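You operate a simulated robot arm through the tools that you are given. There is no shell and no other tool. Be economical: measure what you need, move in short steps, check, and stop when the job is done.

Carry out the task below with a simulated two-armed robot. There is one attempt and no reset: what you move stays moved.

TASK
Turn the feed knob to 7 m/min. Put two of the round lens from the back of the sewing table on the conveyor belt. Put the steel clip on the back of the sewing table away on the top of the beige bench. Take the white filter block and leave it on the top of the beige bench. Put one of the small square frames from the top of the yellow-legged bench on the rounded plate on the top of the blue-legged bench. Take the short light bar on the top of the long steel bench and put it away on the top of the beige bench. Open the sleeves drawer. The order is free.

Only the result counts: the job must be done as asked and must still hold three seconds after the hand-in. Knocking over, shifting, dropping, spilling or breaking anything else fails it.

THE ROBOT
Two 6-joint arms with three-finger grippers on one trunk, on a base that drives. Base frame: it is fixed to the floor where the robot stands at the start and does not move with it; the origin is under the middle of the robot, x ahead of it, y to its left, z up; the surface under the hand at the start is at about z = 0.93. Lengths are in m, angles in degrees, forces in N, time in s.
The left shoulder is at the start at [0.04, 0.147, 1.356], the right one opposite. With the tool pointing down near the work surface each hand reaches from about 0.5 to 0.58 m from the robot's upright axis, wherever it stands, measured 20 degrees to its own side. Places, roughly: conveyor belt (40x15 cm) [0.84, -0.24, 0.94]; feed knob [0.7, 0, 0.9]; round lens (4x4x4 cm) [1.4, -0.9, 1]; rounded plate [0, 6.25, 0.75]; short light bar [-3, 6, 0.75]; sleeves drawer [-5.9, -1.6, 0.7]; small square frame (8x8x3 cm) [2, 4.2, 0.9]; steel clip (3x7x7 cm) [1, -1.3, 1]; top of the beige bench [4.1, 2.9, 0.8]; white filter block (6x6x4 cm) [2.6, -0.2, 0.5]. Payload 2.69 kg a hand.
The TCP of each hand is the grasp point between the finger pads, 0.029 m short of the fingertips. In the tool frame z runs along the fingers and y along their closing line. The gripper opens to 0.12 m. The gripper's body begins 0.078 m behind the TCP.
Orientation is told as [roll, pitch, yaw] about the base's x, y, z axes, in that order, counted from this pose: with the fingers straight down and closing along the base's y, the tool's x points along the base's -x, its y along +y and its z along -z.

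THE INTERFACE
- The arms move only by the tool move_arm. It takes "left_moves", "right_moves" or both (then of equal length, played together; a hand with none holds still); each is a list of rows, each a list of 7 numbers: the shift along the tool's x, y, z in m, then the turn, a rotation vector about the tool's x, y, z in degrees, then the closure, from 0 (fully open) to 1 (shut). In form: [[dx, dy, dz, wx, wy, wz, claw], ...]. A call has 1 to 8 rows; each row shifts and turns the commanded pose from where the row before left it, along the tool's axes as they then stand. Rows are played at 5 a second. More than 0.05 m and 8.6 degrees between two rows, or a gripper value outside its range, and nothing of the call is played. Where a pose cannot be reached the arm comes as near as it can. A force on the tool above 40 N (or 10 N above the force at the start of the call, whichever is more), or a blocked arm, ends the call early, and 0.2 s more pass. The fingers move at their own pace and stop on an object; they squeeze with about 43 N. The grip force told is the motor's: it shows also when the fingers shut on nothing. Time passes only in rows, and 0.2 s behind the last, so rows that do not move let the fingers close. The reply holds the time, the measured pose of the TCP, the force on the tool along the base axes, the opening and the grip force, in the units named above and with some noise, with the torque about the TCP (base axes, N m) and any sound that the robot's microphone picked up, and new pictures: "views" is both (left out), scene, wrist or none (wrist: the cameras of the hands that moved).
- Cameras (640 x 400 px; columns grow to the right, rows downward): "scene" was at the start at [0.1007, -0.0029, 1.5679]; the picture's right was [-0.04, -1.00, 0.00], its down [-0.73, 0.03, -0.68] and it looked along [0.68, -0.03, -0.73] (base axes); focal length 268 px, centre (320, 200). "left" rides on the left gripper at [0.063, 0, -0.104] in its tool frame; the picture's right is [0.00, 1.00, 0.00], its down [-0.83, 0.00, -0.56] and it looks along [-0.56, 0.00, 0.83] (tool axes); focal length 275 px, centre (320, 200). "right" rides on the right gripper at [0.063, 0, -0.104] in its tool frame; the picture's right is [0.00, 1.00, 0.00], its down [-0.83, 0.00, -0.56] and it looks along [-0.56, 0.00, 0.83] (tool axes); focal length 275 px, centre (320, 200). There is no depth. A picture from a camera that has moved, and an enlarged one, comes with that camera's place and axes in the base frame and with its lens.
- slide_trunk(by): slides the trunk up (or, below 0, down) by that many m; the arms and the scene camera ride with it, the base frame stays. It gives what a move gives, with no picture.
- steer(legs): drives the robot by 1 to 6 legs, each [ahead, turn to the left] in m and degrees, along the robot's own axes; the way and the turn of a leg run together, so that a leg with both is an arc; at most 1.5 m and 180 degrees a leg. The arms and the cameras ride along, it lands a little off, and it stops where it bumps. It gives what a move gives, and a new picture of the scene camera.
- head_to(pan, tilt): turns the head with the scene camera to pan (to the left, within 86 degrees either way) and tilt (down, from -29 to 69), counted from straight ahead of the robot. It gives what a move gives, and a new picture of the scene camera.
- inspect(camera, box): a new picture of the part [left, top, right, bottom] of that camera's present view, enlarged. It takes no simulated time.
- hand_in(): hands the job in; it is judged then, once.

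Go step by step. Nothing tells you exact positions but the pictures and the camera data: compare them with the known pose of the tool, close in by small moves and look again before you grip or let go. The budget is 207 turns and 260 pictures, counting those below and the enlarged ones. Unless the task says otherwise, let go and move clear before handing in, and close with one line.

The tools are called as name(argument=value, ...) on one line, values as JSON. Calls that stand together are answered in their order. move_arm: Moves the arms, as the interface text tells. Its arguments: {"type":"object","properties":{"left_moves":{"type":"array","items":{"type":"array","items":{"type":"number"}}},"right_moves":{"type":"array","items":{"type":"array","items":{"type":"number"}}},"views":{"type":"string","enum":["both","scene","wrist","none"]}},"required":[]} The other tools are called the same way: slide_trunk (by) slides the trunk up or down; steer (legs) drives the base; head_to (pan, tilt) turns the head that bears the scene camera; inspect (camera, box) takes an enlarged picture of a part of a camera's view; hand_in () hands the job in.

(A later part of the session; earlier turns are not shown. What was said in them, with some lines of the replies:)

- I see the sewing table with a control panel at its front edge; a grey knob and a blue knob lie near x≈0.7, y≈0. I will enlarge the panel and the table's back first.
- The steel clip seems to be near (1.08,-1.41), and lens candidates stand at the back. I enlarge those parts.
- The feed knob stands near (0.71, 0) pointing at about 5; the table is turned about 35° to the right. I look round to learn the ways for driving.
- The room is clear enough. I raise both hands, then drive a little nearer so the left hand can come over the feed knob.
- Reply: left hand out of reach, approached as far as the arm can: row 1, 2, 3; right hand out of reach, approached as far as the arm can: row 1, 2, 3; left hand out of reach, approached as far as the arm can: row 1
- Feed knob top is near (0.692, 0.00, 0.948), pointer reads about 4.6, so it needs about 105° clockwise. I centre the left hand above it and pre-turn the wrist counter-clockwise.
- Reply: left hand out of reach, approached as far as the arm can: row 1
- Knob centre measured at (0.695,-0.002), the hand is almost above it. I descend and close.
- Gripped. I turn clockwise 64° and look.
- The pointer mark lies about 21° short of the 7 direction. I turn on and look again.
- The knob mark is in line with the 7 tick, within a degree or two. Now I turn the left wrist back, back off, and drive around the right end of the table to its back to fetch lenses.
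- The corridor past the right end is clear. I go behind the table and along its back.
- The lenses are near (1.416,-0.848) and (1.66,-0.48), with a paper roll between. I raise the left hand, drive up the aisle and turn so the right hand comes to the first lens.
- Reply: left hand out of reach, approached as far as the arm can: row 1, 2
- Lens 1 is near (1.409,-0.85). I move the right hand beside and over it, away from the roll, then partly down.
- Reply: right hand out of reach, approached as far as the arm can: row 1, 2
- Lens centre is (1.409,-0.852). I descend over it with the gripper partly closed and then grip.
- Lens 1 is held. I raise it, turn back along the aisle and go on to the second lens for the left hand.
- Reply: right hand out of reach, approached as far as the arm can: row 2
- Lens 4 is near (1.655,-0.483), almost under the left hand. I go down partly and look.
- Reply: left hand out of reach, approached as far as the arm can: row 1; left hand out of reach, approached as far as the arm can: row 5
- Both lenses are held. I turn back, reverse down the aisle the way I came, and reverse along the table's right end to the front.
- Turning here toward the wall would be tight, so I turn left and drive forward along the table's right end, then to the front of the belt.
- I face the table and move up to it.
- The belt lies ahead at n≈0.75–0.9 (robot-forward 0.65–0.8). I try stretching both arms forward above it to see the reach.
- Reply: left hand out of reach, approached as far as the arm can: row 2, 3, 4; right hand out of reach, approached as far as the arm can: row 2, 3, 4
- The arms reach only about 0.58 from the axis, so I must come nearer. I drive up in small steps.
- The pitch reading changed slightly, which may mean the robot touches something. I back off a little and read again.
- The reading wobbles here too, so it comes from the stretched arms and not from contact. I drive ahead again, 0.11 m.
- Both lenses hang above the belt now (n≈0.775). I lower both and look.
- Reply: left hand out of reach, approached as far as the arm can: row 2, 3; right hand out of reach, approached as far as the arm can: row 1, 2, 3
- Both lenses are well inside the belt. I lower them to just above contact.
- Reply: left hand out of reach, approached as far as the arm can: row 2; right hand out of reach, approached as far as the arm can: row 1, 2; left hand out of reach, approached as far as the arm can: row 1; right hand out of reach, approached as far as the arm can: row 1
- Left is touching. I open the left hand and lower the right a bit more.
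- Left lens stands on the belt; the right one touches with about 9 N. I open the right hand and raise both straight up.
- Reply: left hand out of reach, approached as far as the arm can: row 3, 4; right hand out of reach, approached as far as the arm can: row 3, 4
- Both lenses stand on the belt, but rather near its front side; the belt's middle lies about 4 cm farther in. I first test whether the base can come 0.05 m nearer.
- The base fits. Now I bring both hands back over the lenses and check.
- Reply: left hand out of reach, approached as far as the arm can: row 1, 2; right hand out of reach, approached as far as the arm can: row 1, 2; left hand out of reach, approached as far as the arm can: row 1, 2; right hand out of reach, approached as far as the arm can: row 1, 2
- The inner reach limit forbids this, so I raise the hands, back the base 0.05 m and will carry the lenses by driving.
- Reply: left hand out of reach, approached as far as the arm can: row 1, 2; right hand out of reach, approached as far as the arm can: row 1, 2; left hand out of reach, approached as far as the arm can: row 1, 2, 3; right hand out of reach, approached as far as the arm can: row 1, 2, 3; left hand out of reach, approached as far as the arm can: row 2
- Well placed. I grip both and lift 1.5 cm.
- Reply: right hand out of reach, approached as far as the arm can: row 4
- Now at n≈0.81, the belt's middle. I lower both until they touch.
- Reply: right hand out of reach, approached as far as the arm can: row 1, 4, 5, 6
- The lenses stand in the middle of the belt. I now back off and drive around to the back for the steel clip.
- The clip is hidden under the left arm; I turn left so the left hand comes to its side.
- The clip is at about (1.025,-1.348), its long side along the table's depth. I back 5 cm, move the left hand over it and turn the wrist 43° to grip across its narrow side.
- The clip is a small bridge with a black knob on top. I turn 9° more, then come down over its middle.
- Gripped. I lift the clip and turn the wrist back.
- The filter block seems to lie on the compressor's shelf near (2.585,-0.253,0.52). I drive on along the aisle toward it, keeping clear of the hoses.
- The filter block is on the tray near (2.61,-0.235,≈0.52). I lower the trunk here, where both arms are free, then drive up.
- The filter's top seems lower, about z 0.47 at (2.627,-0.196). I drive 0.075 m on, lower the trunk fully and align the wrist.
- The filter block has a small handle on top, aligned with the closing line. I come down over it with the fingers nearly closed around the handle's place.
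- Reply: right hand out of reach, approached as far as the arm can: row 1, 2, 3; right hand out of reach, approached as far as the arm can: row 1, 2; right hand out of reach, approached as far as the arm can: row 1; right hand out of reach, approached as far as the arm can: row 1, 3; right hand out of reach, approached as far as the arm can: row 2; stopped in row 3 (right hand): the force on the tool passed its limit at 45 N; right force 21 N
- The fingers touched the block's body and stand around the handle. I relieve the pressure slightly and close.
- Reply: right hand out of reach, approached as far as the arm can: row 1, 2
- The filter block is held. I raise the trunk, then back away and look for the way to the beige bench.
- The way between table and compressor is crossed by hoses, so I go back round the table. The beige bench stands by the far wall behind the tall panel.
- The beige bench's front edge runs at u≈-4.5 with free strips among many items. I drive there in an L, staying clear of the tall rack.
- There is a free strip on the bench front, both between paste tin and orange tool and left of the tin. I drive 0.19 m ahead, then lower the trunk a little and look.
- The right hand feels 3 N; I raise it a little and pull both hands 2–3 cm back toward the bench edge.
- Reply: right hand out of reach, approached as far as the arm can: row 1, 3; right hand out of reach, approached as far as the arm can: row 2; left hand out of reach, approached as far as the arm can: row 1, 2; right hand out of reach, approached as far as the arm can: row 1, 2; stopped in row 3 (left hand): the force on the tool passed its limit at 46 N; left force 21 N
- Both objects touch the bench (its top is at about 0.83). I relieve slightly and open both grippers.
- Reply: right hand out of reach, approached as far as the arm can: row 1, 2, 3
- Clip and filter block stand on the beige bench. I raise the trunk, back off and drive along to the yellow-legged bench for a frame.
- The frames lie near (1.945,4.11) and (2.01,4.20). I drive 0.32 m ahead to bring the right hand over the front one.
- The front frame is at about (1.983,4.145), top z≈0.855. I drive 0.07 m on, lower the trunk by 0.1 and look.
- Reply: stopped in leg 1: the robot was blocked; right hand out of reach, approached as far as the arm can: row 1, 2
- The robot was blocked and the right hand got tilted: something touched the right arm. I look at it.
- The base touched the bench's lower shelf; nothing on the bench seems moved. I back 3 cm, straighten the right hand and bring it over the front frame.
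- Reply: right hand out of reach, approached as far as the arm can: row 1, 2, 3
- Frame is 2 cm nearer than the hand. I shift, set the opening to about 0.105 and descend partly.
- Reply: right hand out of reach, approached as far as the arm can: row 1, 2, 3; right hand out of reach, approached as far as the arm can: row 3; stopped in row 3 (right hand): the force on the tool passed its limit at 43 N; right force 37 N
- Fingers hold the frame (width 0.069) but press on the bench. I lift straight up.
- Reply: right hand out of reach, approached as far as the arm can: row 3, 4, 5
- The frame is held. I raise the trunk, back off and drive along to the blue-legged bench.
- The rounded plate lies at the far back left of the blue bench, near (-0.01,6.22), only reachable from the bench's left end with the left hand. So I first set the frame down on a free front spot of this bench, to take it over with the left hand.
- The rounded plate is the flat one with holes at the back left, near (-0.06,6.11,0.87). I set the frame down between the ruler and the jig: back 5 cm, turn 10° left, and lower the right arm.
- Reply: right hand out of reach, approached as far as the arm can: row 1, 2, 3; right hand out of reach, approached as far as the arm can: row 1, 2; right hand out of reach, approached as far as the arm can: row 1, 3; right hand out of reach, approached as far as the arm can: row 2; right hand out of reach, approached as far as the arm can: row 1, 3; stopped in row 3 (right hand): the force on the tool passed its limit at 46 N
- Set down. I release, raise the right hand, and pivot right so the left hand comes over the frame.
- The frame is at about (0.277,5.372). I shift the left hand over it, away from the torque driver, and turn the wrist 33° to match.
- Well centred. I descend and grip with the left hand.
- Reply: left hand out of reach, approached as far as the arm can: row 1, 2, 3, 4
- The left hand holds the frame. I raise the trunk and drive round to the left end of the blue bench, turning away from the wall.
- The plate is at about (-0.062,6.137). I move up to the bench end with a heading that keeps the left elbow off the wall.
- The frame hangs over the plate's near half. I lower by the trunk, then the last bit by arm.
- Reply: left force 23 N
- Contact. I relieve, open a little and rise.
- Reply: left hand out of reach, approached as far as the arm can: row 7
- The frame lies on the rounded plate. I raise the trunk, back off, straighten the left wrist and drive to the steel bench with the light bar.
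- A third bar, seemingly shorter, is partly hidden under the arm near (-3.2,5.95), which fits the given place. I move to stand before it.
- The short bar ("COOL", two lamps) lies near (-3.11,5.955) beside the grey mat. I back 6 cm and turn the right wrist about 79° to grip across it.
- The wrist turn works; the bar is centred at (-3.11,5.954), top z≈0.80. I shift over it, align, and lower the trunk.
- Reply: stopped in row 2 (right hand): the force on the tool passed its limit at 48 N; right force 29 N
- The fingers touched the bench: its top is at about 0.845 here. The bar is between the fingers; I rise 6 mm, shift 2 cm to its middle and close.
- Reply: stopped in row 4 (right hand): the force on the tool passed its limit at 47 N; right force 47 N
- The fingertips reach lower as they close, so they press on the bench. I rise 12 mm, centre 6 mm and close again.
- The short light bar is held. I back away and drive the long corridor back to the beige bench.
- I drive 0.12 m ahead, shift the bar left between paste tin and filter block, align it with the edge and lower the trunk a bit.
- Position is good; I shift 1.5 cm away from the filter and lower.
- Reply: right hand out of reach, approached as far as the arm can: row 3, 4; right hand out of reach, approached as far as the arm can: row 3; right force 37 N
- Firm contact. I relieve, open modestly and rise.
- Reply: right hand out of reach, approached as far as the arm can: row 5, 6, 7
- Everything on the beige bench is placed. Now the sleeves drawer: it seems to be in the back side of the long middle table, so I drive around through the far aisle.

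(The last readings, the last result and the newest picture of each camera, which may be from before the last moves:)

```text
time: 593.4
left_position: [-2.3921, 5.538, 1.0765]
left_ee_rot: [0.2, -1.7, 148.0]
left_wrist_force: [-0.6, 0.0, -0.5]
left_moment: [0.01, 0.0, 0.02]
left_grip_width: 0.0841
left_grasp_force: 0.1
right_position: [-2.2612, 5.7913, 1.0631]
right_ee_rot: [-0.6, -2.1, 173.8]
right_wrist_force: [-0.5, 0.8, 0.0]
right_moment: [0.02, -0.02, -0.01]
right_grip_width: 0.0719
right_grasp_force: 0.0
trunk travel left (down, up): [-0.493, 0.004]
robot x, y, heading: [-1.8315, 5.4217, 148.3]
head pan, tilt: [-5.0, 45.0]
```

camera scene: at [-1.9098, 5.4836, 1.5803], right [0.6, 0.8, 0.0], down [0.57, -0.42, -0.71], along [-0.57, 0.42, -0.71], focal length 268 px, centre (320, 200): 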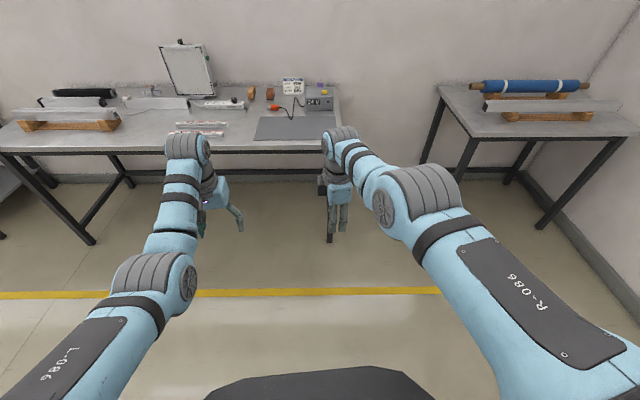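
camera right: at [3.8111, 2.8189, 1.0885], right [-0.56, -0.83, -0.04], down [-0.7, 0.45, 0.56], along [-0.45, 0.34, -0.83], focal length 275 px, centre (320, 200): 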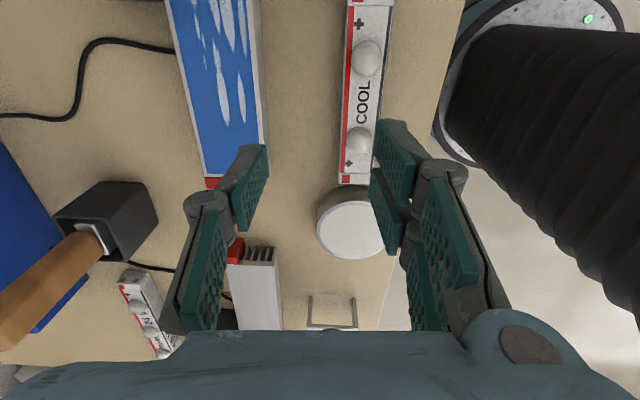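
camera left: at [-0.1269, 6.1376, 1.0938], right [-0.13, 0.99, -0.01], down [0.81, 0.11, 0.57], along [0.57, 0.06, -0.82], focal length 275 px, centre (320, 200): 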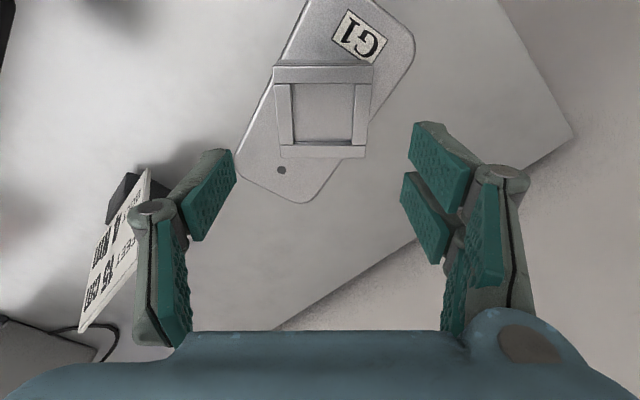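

steer(legs=[[0, 85.6], [1.5, 0], [1.5, 0], [1.5, 0], [1.0, 0]])

head_to(pan=35, tilt=20)

```text
time: 623.2
left_position: [-5.0965, 0.37, 1.0771]
left_ee_rot: [0.1, -1.7, -124.5]
left_wrist_force: [-0.2, 0.3, -0.5]
left_moment: [0.0, 0.01, 0.01]
left_grip_width: 0.0838
left_grasp_force: 0.0
right_position: [-5.342, 0.5151, 1.0639]
right_ee_rot: [-0.6, -2.1, -98.5]
right_wrist_force: [-0.1, -0.5, 0.1]
right_moment: [-0.01, 0.0, 0.0]
right_grip_width: 0.0722
right_grasp_force: 0.1
trunk travel left (down, up): [-0.493, 0.004]
robot x, y, heading: [-4.9591, 0.9284, -124.5]
head pan, tilt: [-5.0, 45.0]
camera scene: at [-5.0188, 0.8509, 1.5803], right [-0.78, 0.63, 0.0], down [0.45, 0.55, -0.71], along [-0.45, -0.55, -0.71], focal length 268 px, centre (320, 200)
```

scene: 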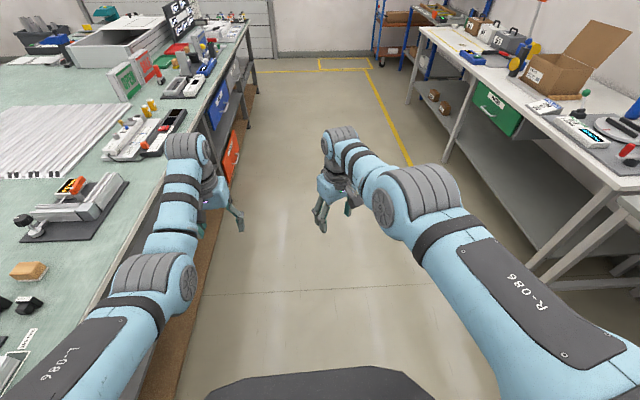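

```text
time: 624.2
left_position: [-5.098, 0.3709, 1.0775]
left_ee_rot: [0.1, -1.7, -124.3]
left_wrist_force: [-0.2, -0.7, 0.2]
left_moment: [-0.03, -0.01, 0.02]
left_grip_width: 0.084
left_grasp_force: 0.0
right_position: [-5.3419, 0.513, 1.0631]
right_ee_rot: [-0.5, -2.1, -98.5]
right_wrist_force: [-0.2, 0.1, -1.3]
right_moment: [-0.03, 0.0, 0.0]
right_grip_width: 0.0716
right_grasp_force: 0.1
trunk travel left (down, up): [-0.493, 0.004]
robot x, y, heading: [-4.9523, 0.9279, -124.3]
head pan, tilt: [35.0, 20.0]
camera scene: at [-4.9673, 0.8193, 1.6188], right [-1.0, -0.01, 0.0], down [0.0, 0.34, -0.94], along [0.01, -0.94, -0.34], focal length 268 px, centre (320, 200)
```

scene: 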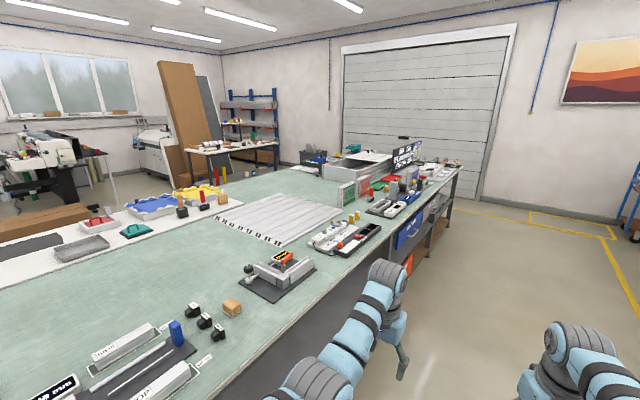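

inspect(camera="scene", box=[380, 170, 480, 290])

```text
3.33 times, centred on (430, 230) of scene
camera zoom: at [-4.9673, 0.8193, 1.6188], right [-1.0, -0.01, 0.0], down [0.0, 0.34, -0.94], along [0.01, -0.94, -0.34], focal length 894 px, centre (-47, 100)
```

zoom: 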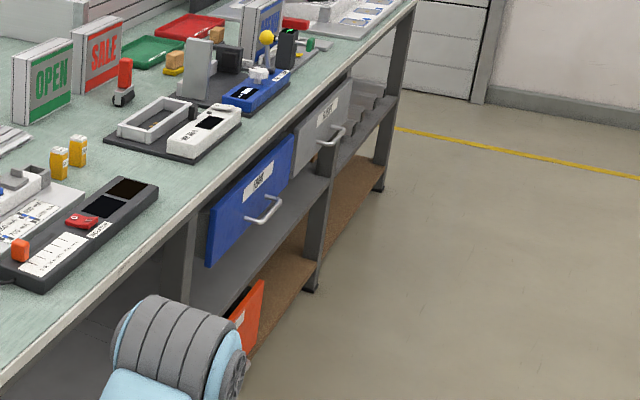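

The grey drawer near (-5.96,-1.48) fits the "sleeves" place. I drive in front of it, face it, and check its label.

steer(legs=[[0, -9.4], [1.3, 0], [1.14, 0], [0, 99.2]])

head_to(pan=-5, tilt=45)

```text
time: 641.0
left_position: [-6.0687, -1.0034, 1.076]
left_ee_rot: [0.1, -1.7, -35.4]
left_wrist_force: [-0.8, -0.2, -0.5]
left_moment: [0.01, 0.02, 0.02]
left_grip_width: 0.0841
left_grasp_force: 0.1
right_position: [-6.2172, -1.247, 1.0644]
right_ee_rot: [-0.6, -2.2, -9.6]
right_wrist_force: [0.5, -1.1, 0.1]
right_moment: [0.01, 0.01, -0.02]
right_grip_width: 0.072
right_grasp_force: 0.1
trunk travel left (down, up): [-0.493, 0.004]
robot x, y, heading: [-6.6239, -0.8528, -35.2]
head pan, tilt: [35.0, 20.0]
camera scene: at [-6.5154, -0.8658, 1.6189], right [0.0, -1.0, 0.0], down [-0.34, 0.0, -0.94], along [0.94, 0.0, -0.34], focal length 268 px, centre (320, 200)
```

scene: 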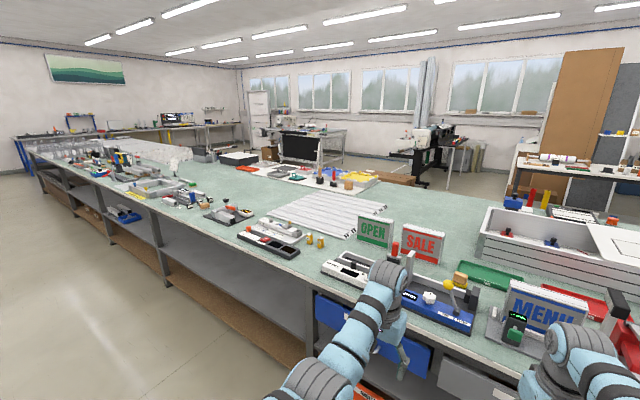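

```text
time: 642.0
left_position: [-6.0701, -1.003, 1.076]
left_ee_rot: [0.1, -1.8, -35.4]
left_wrist_force: [0.1, 0.5, -0.2]
left_moment: [-0.01, -0.03, -0.02]
left_grip_width: 0.0842
left_grasp_force: 0.2
right_position: [-6.2167, -1.2461, 1.063]
right_ee_rot: [-0.5, -2.1, -9.5]
right_wrist_force: [0.0, -0.8, 0.4]
right_moment: [0.01, -0.02, -0.02]
right_grip_width: 0.072
right_grasp_force: 0.0
trunk travel left (down, up): [-0.493, 0.004]
robot x, y, heading: [-6.6282, -0.8545, -35.0]
head pan, tilt: [-5.0, 45.0]
camera scene: at [-6.5461, -0.9173, 1.5802], right [-0.64, -0.76, 0.0], down [-0.54, 0.46, -0.71], along [0.54, -0.46, -0.71], focal length 268 px, centre (320, 200)
```

scene: 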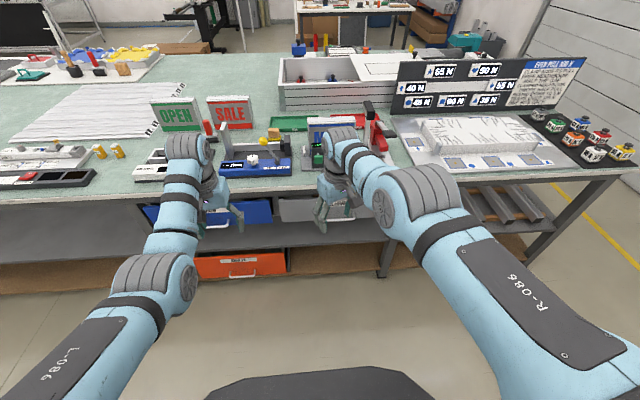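

inspect(camera="scene", box=[200, 180, 390, 290])

```text
3.37 times, centred on (295, 235) of scene
camera zoom: at [-6.5461, -0.9173, 1.5802], right [-0.64, -0.76, 0.0], down [-0.54, 0.46, -0.71], along [0.54, -0.46, -0.71], focal length 904 px, centre (404, 82)
```

zoom: 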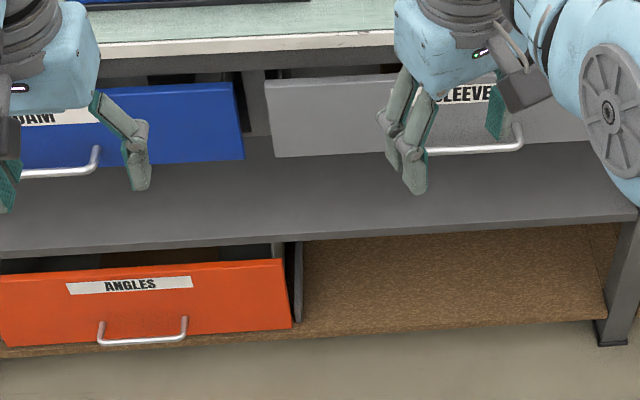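

The label reads SLEEVES; its bar handle is near (-6.00,-1.505,0.667). I turn the right wrist a quarter turn and then tilt the fingers forward, in free space.

move_arm(right_moves=[[0, 0, 0, 0, 0, -8.1, 0.3], [0, 0, 0, 0, 0, -8.1, 0.3], [0, 0, 0, 0, 0, -8.1, 0.3], [0, 0, 0, 0, 0, -8.1, 0.3], [0, 0, 0, 0, 0, -8.1, 0.3], [0, 0, 0, 0, 0, -8.1, 0.3], [0, 0, 0, 0, 0, -8.0, 0.3], [0, 0, 0, 0, 0, -8.0, 0.3]], views="none")

move_arm(right_moves=[[0, -0.01, 0, 8.5, 0, 0, 0.3], [0, -0.01, 0, 8.5, 0, 0, 0.3], [0, -0.01, 0, 8.5, 0, 0, 0.3], [0, -0.01, 0, 8.5, 0, 0, 0.3], [0, -0.01, 0, 8.5, 0, 0, 0.3]], views="none")

```text
time: 643.8
left_position: [-6.0697, -1.0022, 1.076]
left_ee_rot: [0.1, -1.8, -35.5]
left_wrist_force: [0.6, -0.7, 0.5]
left_moment: [0.0, -0.02, 0.02]
left_grip_width: 0.0841
left_grasp_force: 0.1
right_position: [-6.2168, -1.2471, 1.0621]
right_ee_rot: [-2.0, -0.4, 55.3]
right_wrist_force: [-0.1, 0.0, 0.6]
right_moment: [-0.03, -0.04, -0.01]
right_grip_width: 0.084
right_grasp_force: 0.1
trunk travel left (down, up): [-0.493, 0.004]
robot x, y, heading: [-6.6251, -0.8556, -35.0]
head pan, tilt: [-5.0, 45.0]
```

```text
time: 645.0
left_position: [-6.0699, -1.0033, 1.0762]
left_ee_rot: [0.0, -1.7, -35.4]
left_wrist_force: [-0.7, -0.3, -0.2]
left_moment: [-0.03, 0.0, 0.01]
left_grip_width: 0.0841
left_grasp_force: 0.1
right_position: [-6.1016, -1.3015, 1.0613]
right_ee_rot: [-44.7, -0.4, 55.2]
right_wrist_force: [-0.5, -0.2, -0.7]
right_moment: [0.01, 0.02, 0.01]
right_grip_width: 0.084
right_grasp_force: 0.0
right hand out of reach, approached as far as the arm can: row 1, 2, 3, 4, 5
trunk travel left (down, up): [-0.493, 0.004]
robot x, y, heading: [-6.6294, -0.8562, -34.9]
head pan, tilt: [-5.0, 45.0]
```

The tilt works. I tilt on to about 80° and lower the trunk.

move_arm(right_moves=[[0, 0, 0, 8.5, 0, 0, 0.3], [0, 0, 0, 8.5, 0, 0, 0.3], [0, 0, 0, 8.5, 0, 0, 0.3], [0, 0, 0, 8.5, 0, 0, 0.3]], views="none")

slide_trunk(by=-0.38)

move_arm(right_moves=[[0, 0, 0, 0, 0, 0, 0.3]], views="both")

```text
time: 646.0
left_position: [-6.071, -1.0021, 1.0773]
left_ee_rot: [0.0, -1.7, -35.4]
left_wrist_force: [-0.5, -0.4, 0.8]
left_moment: [0.05, -0.02, -0.01]
left_grip_width: 0.0841
left_grasp_force: 0.0
right_position: [-6.0879, -1.3005, 1.0636]
right_ee_rot: [-78.7, -0.5, 55.2]
right_wrist_force: [-1.6, 1.1, 0.7]
right_moment: [0.0, 0.02, 0.02]
right_grip_width: 0.0841
right_grasp_force: 0.1
right hand out of reach, approached as far as the arm can: row 1, 2, 4
trunk travel left (down, up): [-0.493, 0.004]
robot x, y, heading: [-6.6246, -0.8546, -35.2]
head pan, tilt: [-5.0, 45.0]
```

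```text
time: 649.7
left_position: [-6.07, -1.0021, 0.6971]
left_ee_rot: [0.0, -1.7, -35.4]
left_wrist_force: [0.6, -0.1, 0.8]
left_moment: [0.03, 0.02, 0.01]
left_grip_width: 0.0837
left_grasp_force: 0.1
right_position: [-6.0886, -1.3011, 0.6836]
right_ee_rot: [-78.6, -0.4, 55.1]
right_wrist_force: [0.1, 0.0, -0.7]
right_moment: [0.02, 0.01, -0.01]
right_grip_width: 0.0842
right_grasp_force: 0.2
trunk travel left (down, up): [-0.113, 0.384]
robot x, y, heading: [-6.6243, -0.8562, -35.1]
head pan, tilt: [-5.0, 45.0]
```

```text
time: 650.1
left_position: [-6.0703, -1.0028, 0.6966]
left_ee_rot: [0.1, -1.7, -35.4]
left_wrist_force: [0.0, -0.5, -0.6]
left_moment: [-0.03, 0.0, -0.01]
left_grip_width: 0.0839
left_grasp_force: 0.0
right_position: [-6.0883, -1.3014, 0.684]
right_ee_rot: [-78.5, -0.5, 55.2]
right_wrist_force: [-0.4, 0.1, 0.1]
right_moment: [-0.01, 0.02, 0.0]
right_grip_width: 0.0842
right_grasp_force: 0.1
trunk travel left (down, up): [-0.113, 0.384]
robot x, y, heading: [-6.6257, -0.8546, -35.2]
head pan, tilt: [-5.0, 45.0]
camera scene: at [-6.5462, -0.9174, 1.2003], right [-0.65, -0.76, 0.0], down [-0.54, 0.46, -0.71], along [0.54, -0.46, -0.71], focal length 268 px, centre (320, 200)
camera right: at [-6.2086, -1.2949, 0.7048], right [-0.16, 0.11, -0.98], down [0.03, 0.99, 0.11], along [0.99, -0.01, -0.16], focal length 275 px, centre (320, 200)
```

scene: 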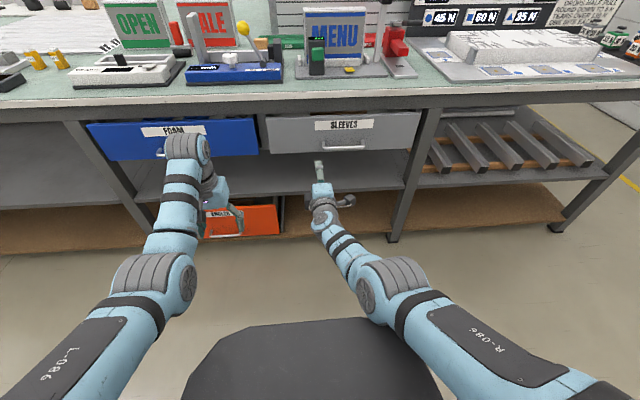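
right: 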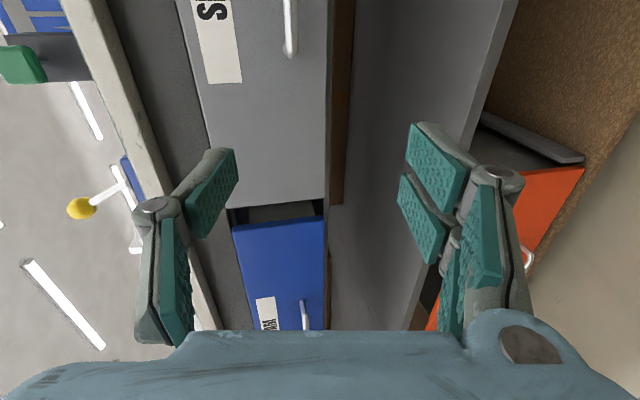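

The handle centre is confirmed at (-6.0,-1.50,0.667). I shift the hand 12 cm right and 1.7 cm down, and look.

move_arm(right_moves=[[0.04, 0.006, 0, 0, 0, 0, 0.45], [0.04, 0.006, 0, 0, 0, 0, 0.45], [0.038, 0.005, 0, 0, 0, 0, 0.45], [0, 0, 0, 0, 0, 0, 0.45]], views="wrist")

```text
time: 651.1
left_position: [-6.0709, -1.0027, 0.6964]
left_ee_rot: [0.0, -1.7, -35.5]
left_wrist_force: [0.3, 0.1, -0.1]
left_moment: [-0.02, -0.04, 0.0]
left_grip_width: 0.084
left_grasp_force: 0.0
right_position: [-6.1594, -1.395, 0.6657]
right_ee_rot: [-78.7, -0.3, 55.2]
right_wrist_force: [-0.6, 0.5, -0.5]
right_moment: [-0.01, 0.01, 0.03]
right_grip_width: 0.0662
right_grasp_force: 0.1
trunk travel left (down, up): [-0.113, 0.384]
robot x, y, heading: [-6.6233, -0.8561, -35.4]
head pan, tilt: [-5.0, 45.0]
camera right: at [-6.2798, -1.3885, 0.6876], right [-0.16, 0.11, -0.98], down [0.03, 0.99, 0.11], along [0.99, -0.01, -0.16], focal length 275 px, centre (320, 200)
```

right: 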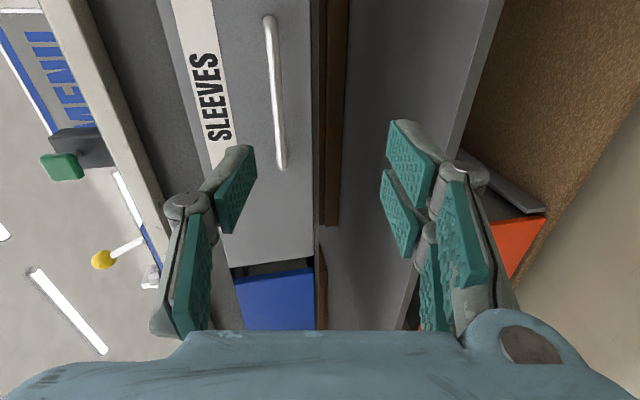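

Handle z is about 0.674 and the hand is in line. I raise 8 mm and drive forward.

move_arm(right_moves=[[0, -0.008, 0, 0, 0, 0, 0.45], [0, 0, 0, 0, 0, 0, 0.45]], views="none")

steer(legs=[[0.14, 0]])

move_arm(right_moves=[[0, 0, 0, 0, 0, 0, 0.45]], views="wrist")

```text
time: 651.7
left_position: [-6.07, -1.0017, 0.6959]
left_ee_rot: [0.1, -1.7, -35.5]
left_wrist_force: [0.2, 0.3, 0.1]
left_moment: [-0.01, 0.0, -0.03]
left_grip_width: 0.0842
left_grasp_force: 0.0
right_position: [-6.1581, -1.3974, 0.6739]
right_ee_rot: [-78.6, -0.4, 55.2]
right_wrist_force: [0.3, 0.3, 0.8]
right_moment: [0.01, 0.02, 0.01]
right_grip_width: 0.066
right_grasp_force: 0.2
trunk travel left (down, up): [-0.113, 0.384]
robot x, y, heading: [-6.6265, -0.8558, -35.3]
head pan, tilt: [-5.0, 45.0]
```

```text
time: 653.0
left_position: [-5.9556, -1.0835, 0.6954]
left_ee_rot: [0.1, -1.6, -35.4]
left_wrist_force: [-0.8, -0.3, -0.4]
left_moment: [0.03, 0.0, 0.01]
left_grip_width: 0.0839
left_grasp_force: 0.1
right_position: [-6.0426, -1.4774, 0.6734]
right_ee_rot: [-78.6, -0.5, 55.1]
right_wrist_force: [0.1, 0.2, 0.0]
right_moment: [-0.01, -0.04, 0.01]
right_grip_width: 0.0659
right_grasp_force: 0.0
trunk travel left (down, up): [-0.113, 0.384]
robot x, y, heading: [-6.5112, -0.9328, -35.0]
head pan, tilt: [-5.0, 45.0]
camera scene: at [-6.4317, -0.9983, 1.2002], right [-0.65, -0.76, 0.0], down [-0.54, 0.46, -0.71], along [0.54, -0.46, -0.71], focal length 268 px, centre (320, 200)
```

scene: 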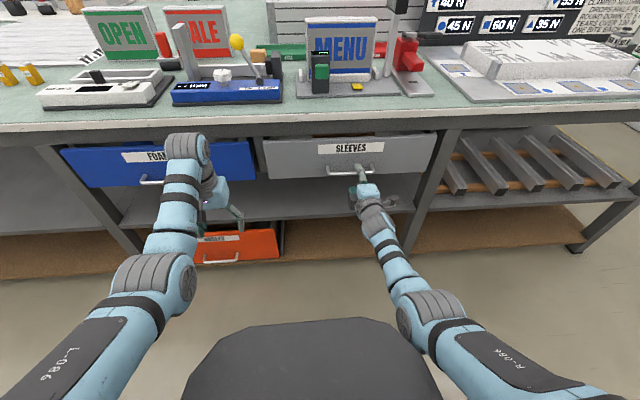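

```text
time: 653.4
left_position: [-5.9567, -1.083, 0.6967]
left_ee_rot: [0.2, -1.7, -35.5]
left_wrist_force: [0.5, 0.9, -1.1]
left_moment: [-0.07, 0.0, 0.03]
left_grip_width: 0.0842
left_grasp_force: 0.0
right_position: [-6.0445, -1.4774, 0.6747]
right_ee_rot: [-78.7, -0.4, 55.2]
right_wrist_force: [-0.1, -0.4, -0.2]
right_moment: [-0.03, 0.01, -0.02]
right_grip_width: 0.0661
right_grasp_force: 0.1
trunk travel left (down, up): [-0.113, 0.384]
robot x, y, heading: [-6.5142, -0.9336, -35.4]
head pan, tilt: [-5.0, 45.0]
camera right: at [-6.1643, -1.4704, 0.6952], right [-0.16, 0.11, -0.98], down [0.03, 0.99, 0.11], along [0.99, -0.01, -0.16], focal length 275 px, centre (320, 200)
```

right: 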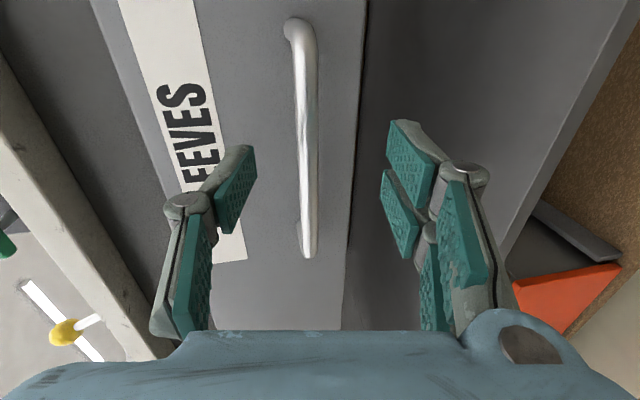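

In line with the bar. I move 4 cm forward and close on it.

move_arm(right_moves=[[0, -0.004, 0.02, 0, 0, 0, 0.45], [0, -0.004, 0.018, 0, 0, 0, 0.45], [0, 0, 0, 0, 0, 0, 0.45], [0, 0, 0, 0, 0, 0, 1.0], [0, 0, 0, 0, 0, 0, 1.0], [0, 0, 0, 0, 0, 0, 1.0]], views="wrist")

```text
time: 654.8
left_position: [-5.9557, -1.0832, 0.6963]
left_ee_rot: [0.1, -1.7, -35.4]
left_wrist_force: [-0.3, 0.9, 0.1]
left_moment: [-0.01, 0.0, -0.02]
left_grip_width: 0.0841
left_grasp_force: 0.0
right_position: [-6.0361, -1.4767, 0.6652]
right_ee_rot: [-77.0, -0.7, 56.6]
right_wrist_force: [0.2, 1.2, 0.4]
right_moment: [0.01, -0.02, -0.01]
right_grip_width: 0.0
right_grasp_force: 28.4
right hand out of reach, approached as far as the arm can: row 1, 2
trunk travel left (down, up): [-0.113, 0.384]
robot x, y, heading: [-6.5101, -0.9343, -35.2]
head pan, tilt: [-5.0, 45.0]
camera right: at [-6.1554, -1.4729, 0.6899], right [-0.18, 0.13, -0.97], down [0.0, 0.99, 0.13], along [0.98, 0.02, -0.18], focal length 275 px, centre (320, 200)
```

right: 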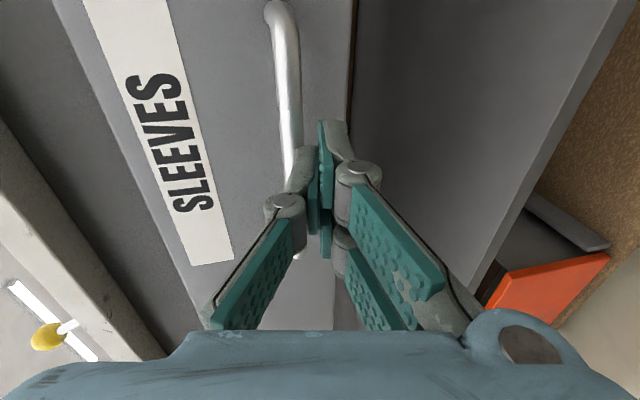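

The arm was at its limit and closed short of the bar. I open, correct the height and drive the base forward instead.

move_arm(right_moves=[[0, -0.003, -0.01, 0, 0, 0, 0.45], [0, -0.006, -0.005, -1.5, 0, 0, 0.45], [0, 0, 0, 0, 0, 0, 0.45], [0, 0, 0, 0, 0, 0, 0.45]], views="none")

steer(legs=[[0.045, 0]])

move_arm(right_moves=[[0, 0, 0, 0, 0, 0, 0.45]], views="wrist")

```text
time: 655.8
left_position: [-5.9563, -1.0842, 0.6967]
left_ee_rot: [0.1, -1.6, -35.4]
left_wrist_force: [0.8, -0.3, 0.0]
left_moment: [0.0, -0.04, -0.02]
left_grip_width: 0.0839
left_grasp_force: 0.0
right_position: [-6.0446, -1.4725, 0.6779]
right_ee_rot: [-77.8, -0.3, 54.6]
right_wrist_force: [-0.5, -0.9, -0.2]
right_moment: [0.03, 0.01, -0.03]
right_grip_width: 0.0662
right_grasp_force: 0.0
right hand out of reach, approached as far as the arm can: row 2
trunk travel left (down, up): [-0.113, 0.384]
robot x, y, heading: [-6.5097, -0.9373, -35.1]
head pan, tilt: [-5.0, 45.0]
```

```text
time: 656.7
left_position: [-5.9185, -1.11, 0.6952]
left_ee_rot: [0.1, -1.6, -35.5]
left_wrist_force: [0.3, -0.5, -0.9]
left_moment: [-0.01, 0.06, 0.01]
left_grip_width: 0.0844
left_grasp_force: 0.0
right_position: [-6.0084, -1.4994, 0.6771]
right_ee_rot: [-77.8, -0.3, 54.5]
right_wrist_force: [-0.1, 0.8, 0.1]
right_moment: [-0.02, -0.02, 0.0]
right_grip_width: 0.066
right_grasp_force: 0.1
trunk travel left (down, up): [-0.113, 0.384]
robot x, y, heading: [-6.4759, -0.9574, -35.4]
head pan, tilt: [-5.0, 45.0]
camera scene: at [-6.3946, -1.0247, 1.2001], right [-0.65, -0.76, 0.0], down [-0.54, 0.46, -0.71], along [0.54, -0.46, -0.71], focal length 268 px, centre (320, 200)
```

scene: 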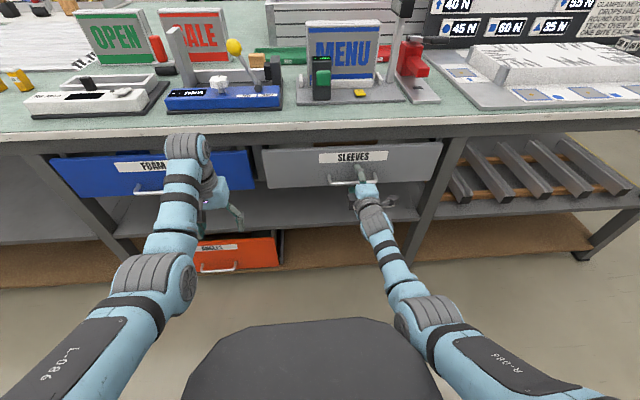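

```text
time: 657.1
left_position: [-5.9195, -1.1091, 0.6965]
left_ee_rot: [0.1, -1.6, -35.5]
left_wrist_force: [0.1, -0.1, 0.5]
left_moment: [-0.02, 0.02, -0.03]
left_grip_width: 0.0841
left_grasp_force: 0.0
right_position: [-6.0093, -1.4982, 0.6776]
right_ee_rot: [-77.7, -0.4, 54.5]
right_wrist_force: [0.2, -0.9, -0.2]
right_moment: [0.01, 0.02, 0.0]
right_grip_width: 0.066
right_grasp_force: 0.0
trunk travel left (down, up): [-0.113, 0.384]
robot x, y, heading: [-6.4762, -0.964, -35.2]
head pan, tilt: [-5.0, 45.0]
camera right: at [-6.1291, -1.4905, 0.7003], right [-0.17, 0.12, -0.98], down [0.04, 0.99, 0.12], along [0.98, -0.02, -0.17], focal length 275 px, centre (320, 200)
```

right: 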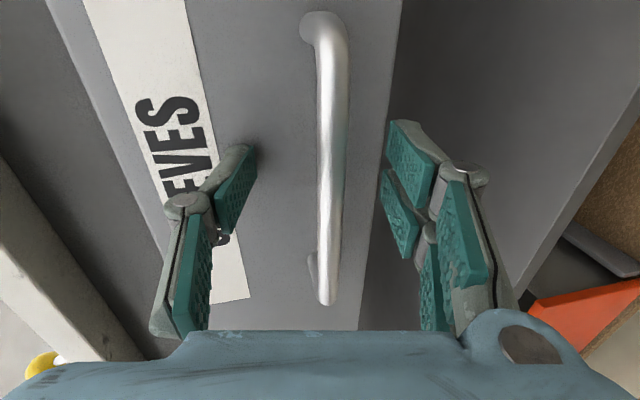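

The bar is between the fingers. I close.

move_arm(right_moves=[[0, 0, 0, 0, 0, 0, 1.0], [0, 0, 0, 0, 0, 0, 1.0], [0, 0, 0, 0, 0, 0, 1.0], [0, 0, 0, 0, 0, 0, 1.0]], views="none")

```text
time: 658.1
left_position: [-5.9194, -1.1104, 0.6948]
left_ee_rot: [0.1, -1.5, -35.5]
left_wrist_force: [0.0, -0.5, -0.2]
left_moment: [0.0, 0.01, -0.02]
left_grip_width: 0.0839
left_grasp_force: 0.0
right_position: [-6.009, -1.4984, 0.6734]
right_ee_rot: [-77.3, -0.4, 54.5]
right_wrist_force: [-9.7, 12.3, -22.6]
right_moment: [-0.45, 0.29, 0.05]
right_grip_width: 0.0105
right_grasp_force: 37.3
trunk travel left (down, up): [-0.113, 0.384]
robot x, y, heading: [-6.4712, -0.9591, -35.4]
head pan, tilt: [-5.0, 45.0]
```

Gripped (1.05 cm bar). I pull by driving back.

move_arm(right_moves=[[0, 0.003, 0, 0, 0, 0, 1.0], [0, 0, 0, 0, 0, 0, 1.0]], views="none")

steer(legs=[[-0.12, 0]])

```text
time: 658.7
left_position: [-5.9187, -1.1102, 0.6961]
left_ee_rot: [0.1, -1.5, -35.5]
left_wrist_force: [-0.3, 0.4, -0.1]
left_moment: [0.0, 0.02, 0.0]
left_grip_width: 0.0841
left_grasp_force: 0.0
right_position: [-6.0085, -1.4977, 0.6728]
right_ee_rot: [-77.8, -0.3, 54.5]
right_wrist_force: [-8.2, 11.2, -18.5]
right_moment: [-0.41, 0.27, -0.12]
right_grip_width: 0.0101
right_grasp_force: 38.6
trunk travel left (down, up): [-0.113, 0.384]
robot x, y, heading: [-6.4758, -0.9626, -35.2]
head pan, tilt: [-5.0, 45.0]
```

```text
time: 660.0
left_position: [-6.0167, -1.0408, 0.6948]
left_ee_rot: [0.0, -1.5, -35.6]
left_wrist_force: [-0.3, -0.3, 0.4]
left_moment: [-0.02, -0.01, 0.01]
left_grip_width: 0.0839
left_grasp_force: 0.0
right_position: [-6.1075, -1.4261, 0.6732]
right_ee_rot: [-77.6, -0.3, 54.4]
right_wrist_force: [13.2, 17.1, -16.5]
right_moment: [-0.2, 0.02, 0.93]
right_grip_width: 0.0105
right_grasp_force: 37.8
trunk travel left (down, up): [-0.113, 0.384]
robot x, y, heading: [-6.5768, -0.8884, -35.1]
head pan, tilt: [-5.0, 45.0]
camera scene: at [-6.4915, -0.953, 1.2], right [-0.65, -0.76, 0.0], down [-0.54, 0.46, -0.71], along [0.54, -0.46, -0.71], focal length 268 px, centre (320, 200)
```

scene: 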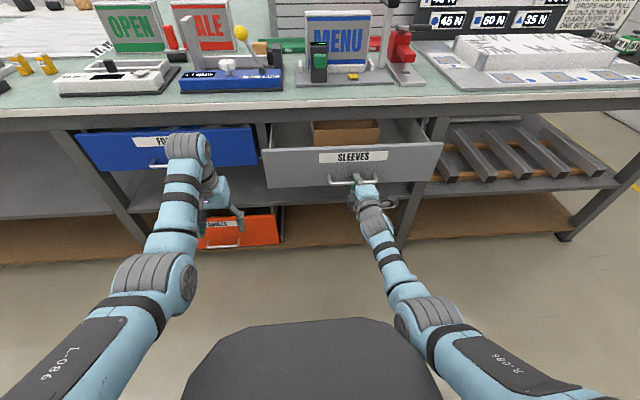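

The drawer is sliding out. I pull further.

steer(legs=[[-0.12, 0]])

```text
time: 661.2
left_position: [-6.117, -0.9686, 0.6944]
left_ee_rot: [-0.1, -1.7, -35.6]
left_wrist_force: [-0.5, 0.5, -0.3]
left_moment: [0.02, 0.0, 0.01]
left_grip_width: 0.0839
left_grasp_force: 0.0
right_position: [-6.2076, -1.3543, 0.6725]
right_ee_rot: [-77.5, -0.3, 54.6]
right_wrist_force: [17.7, 24.0, -14.5]
right_moment: [-0.25, 0.11, 0.62]
right_grip_width: 0.0105
right_grasp_force: 38.0
trunk travel left (down, up): [-0.113, 0.384]
robot x, y, heading: [-6.6763, -0.8155, -35.3]
head pan, tilt: [-5.0, 45.0]
camera scene: at [-6.5913, -0.8805, 1.2001], right [-0.64, -0.76, 0.0], down [-0.54, 0.45, -0.71], along [0.54, -0.46, -0.71], focal length 268 px, centre (320, 200)
```

scene: 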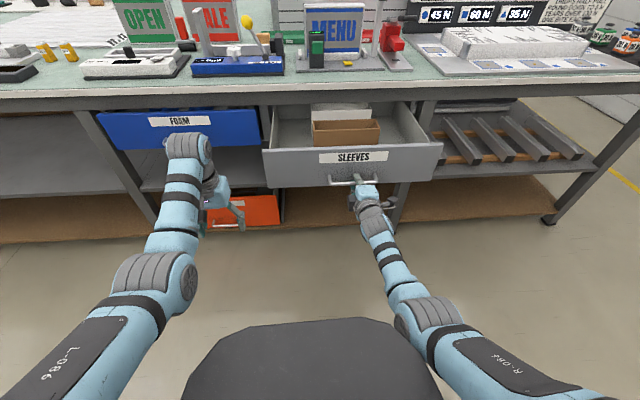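

steer(legs=[[-0.07, 0]])

```text
time: 662.2
left_position: [-6.1761, -0.9282, 0.695]
left_ee_rot: [-0.1, -1.7, -35.7]
left_wrist_force: [-0.3, -0.3, 0.6]
left_moment: [-0.01, 0.02, 0.01]
left_grip_width: 0.084
left_grasp_force: 0.2
right_position: [-6.2652, -1.3122, 0.6726]
right_ee_rot: [-77.6, -0.2, 54.5]
right_wrist_force: [19.8, 26.3, -10.1]
right_moment: [-0.3, 0.14, 0.4]
right_grip_width: 0.0106
right_grasp_force: 37.9
trunk travel left (down, up): [-0.113, 0.384]
robot x, y, heading: [-6.7357, -0.7787, -35.1]
head pan, tilt: [-5.0, 45.0]
camera scene: at [-6.6491, -0.8386, 1.2002], right [-0.64, -0.77, 0.0], down [-0.54, 0.45, -0.71], along [0.54, -0.46, -0.71], focal length 268 px, centre (320, 200)
```

scene: 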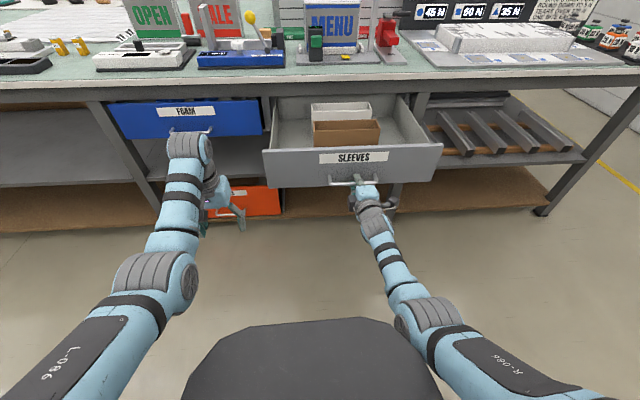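

The drawer is about 0.31 m out. I open the fingers and back away from the handle.

move_arm(right_moves=[[0, 0, 0, 0, 0, 0, 0.7], [0, 0, 0, 0, 0, 0, 0.45], [0, 0, 0, 0, 0, 0, 0.45]], views="wrist")

steer(legs=[[-0.15, 0]])

```text
time: 663.0
left_position: [-6.1768, -0.9289, 0.6961]
left_ee_rot: [0.1, -1.6, -35.7]
left_wrist_force: [-0.1, -0.5, -0.3]
left_moment: [0.03, 0.03, 0.01]
left_grip_width: 0.084
left_grasp_force: 0.1
right_position: [-6.2668, -1.3139, 0.6727]
right_ee_rot: [-77.6, -0.6, 54.6]
right_wrist_force: [0.2, -0.9, 0.2]
right_moment: [-0.03, 0.02, 0.01]
right_grip_width: 0.0661
right_grasp_force: 0.0
trunk travel left (down, up): [-0.113, 0.384]
robot x, y, heading: [-6.7334, -0.7775, -35.0]
head pan, tilt: [-5.0, 45.0]
camera right: at [-6.3871, -1.3066, 0.6954], right [-0.17, 0.13, -0.98], down [0.04, 0.99, 0.12], along [0.98, -0.02, -0.17], focal length 275 px, centre (320, 200)
```

right: 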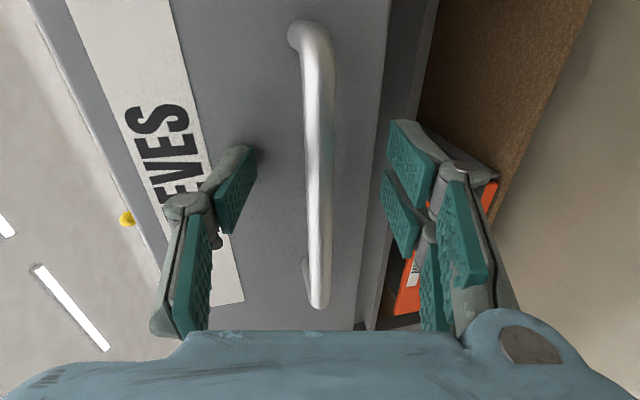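

```text
time: 664.4
left_position: [-6.2967, -0.8445, 0.6969]
left_ee_rot: [0.2, -1.8, -35.5]
left_wrist_force: [-1.0, -0.7, 0.5]
left_moment: [0.02, 0.01, 0.02]
left_grip_width: 0.084
left_grasp_force: 0.0
right_position: [-6.3845, -1.2283, 0.6728]
right_ee_rot: [-77.7, -0.6, 54.9]
right_wrist_force: [-0.2, 0.5, -0.3]
right_moment: [0.01, 0.0, 0.0]
right_grip_width: 0.0661
right_grasp_force: 0.0
trunk travel left (down, up): [-0.113, 0.384]
robot x, y, heading: [-6.853, -0.6954, -34.9]
head pan, tilt: [-5.0, 45.0]
camera scene: at [-6.7723, -0.7579, 1.2003], right [-0.64, -0.77, 0.0], down [-0.54, 0.45, -0.71], along [0.54, -0.45, -0.71], focal length 268 px, centre (320, 200)
```

scene: 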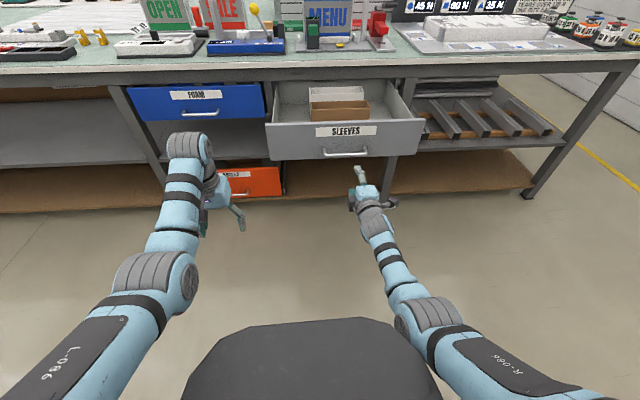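

The sleeves drawer stands open and the hands are clear. As far as I could check, all the other parts are done, so I hand in.

hand_in()

```text
The job is handed in.
```

I did all seven parts and handed the job in; the feed knob stands within a degree or two of the 7 mark. At the yellow-legged bench the robot base was blocked once, probably against the lower shelf. I saw nothing moved there.
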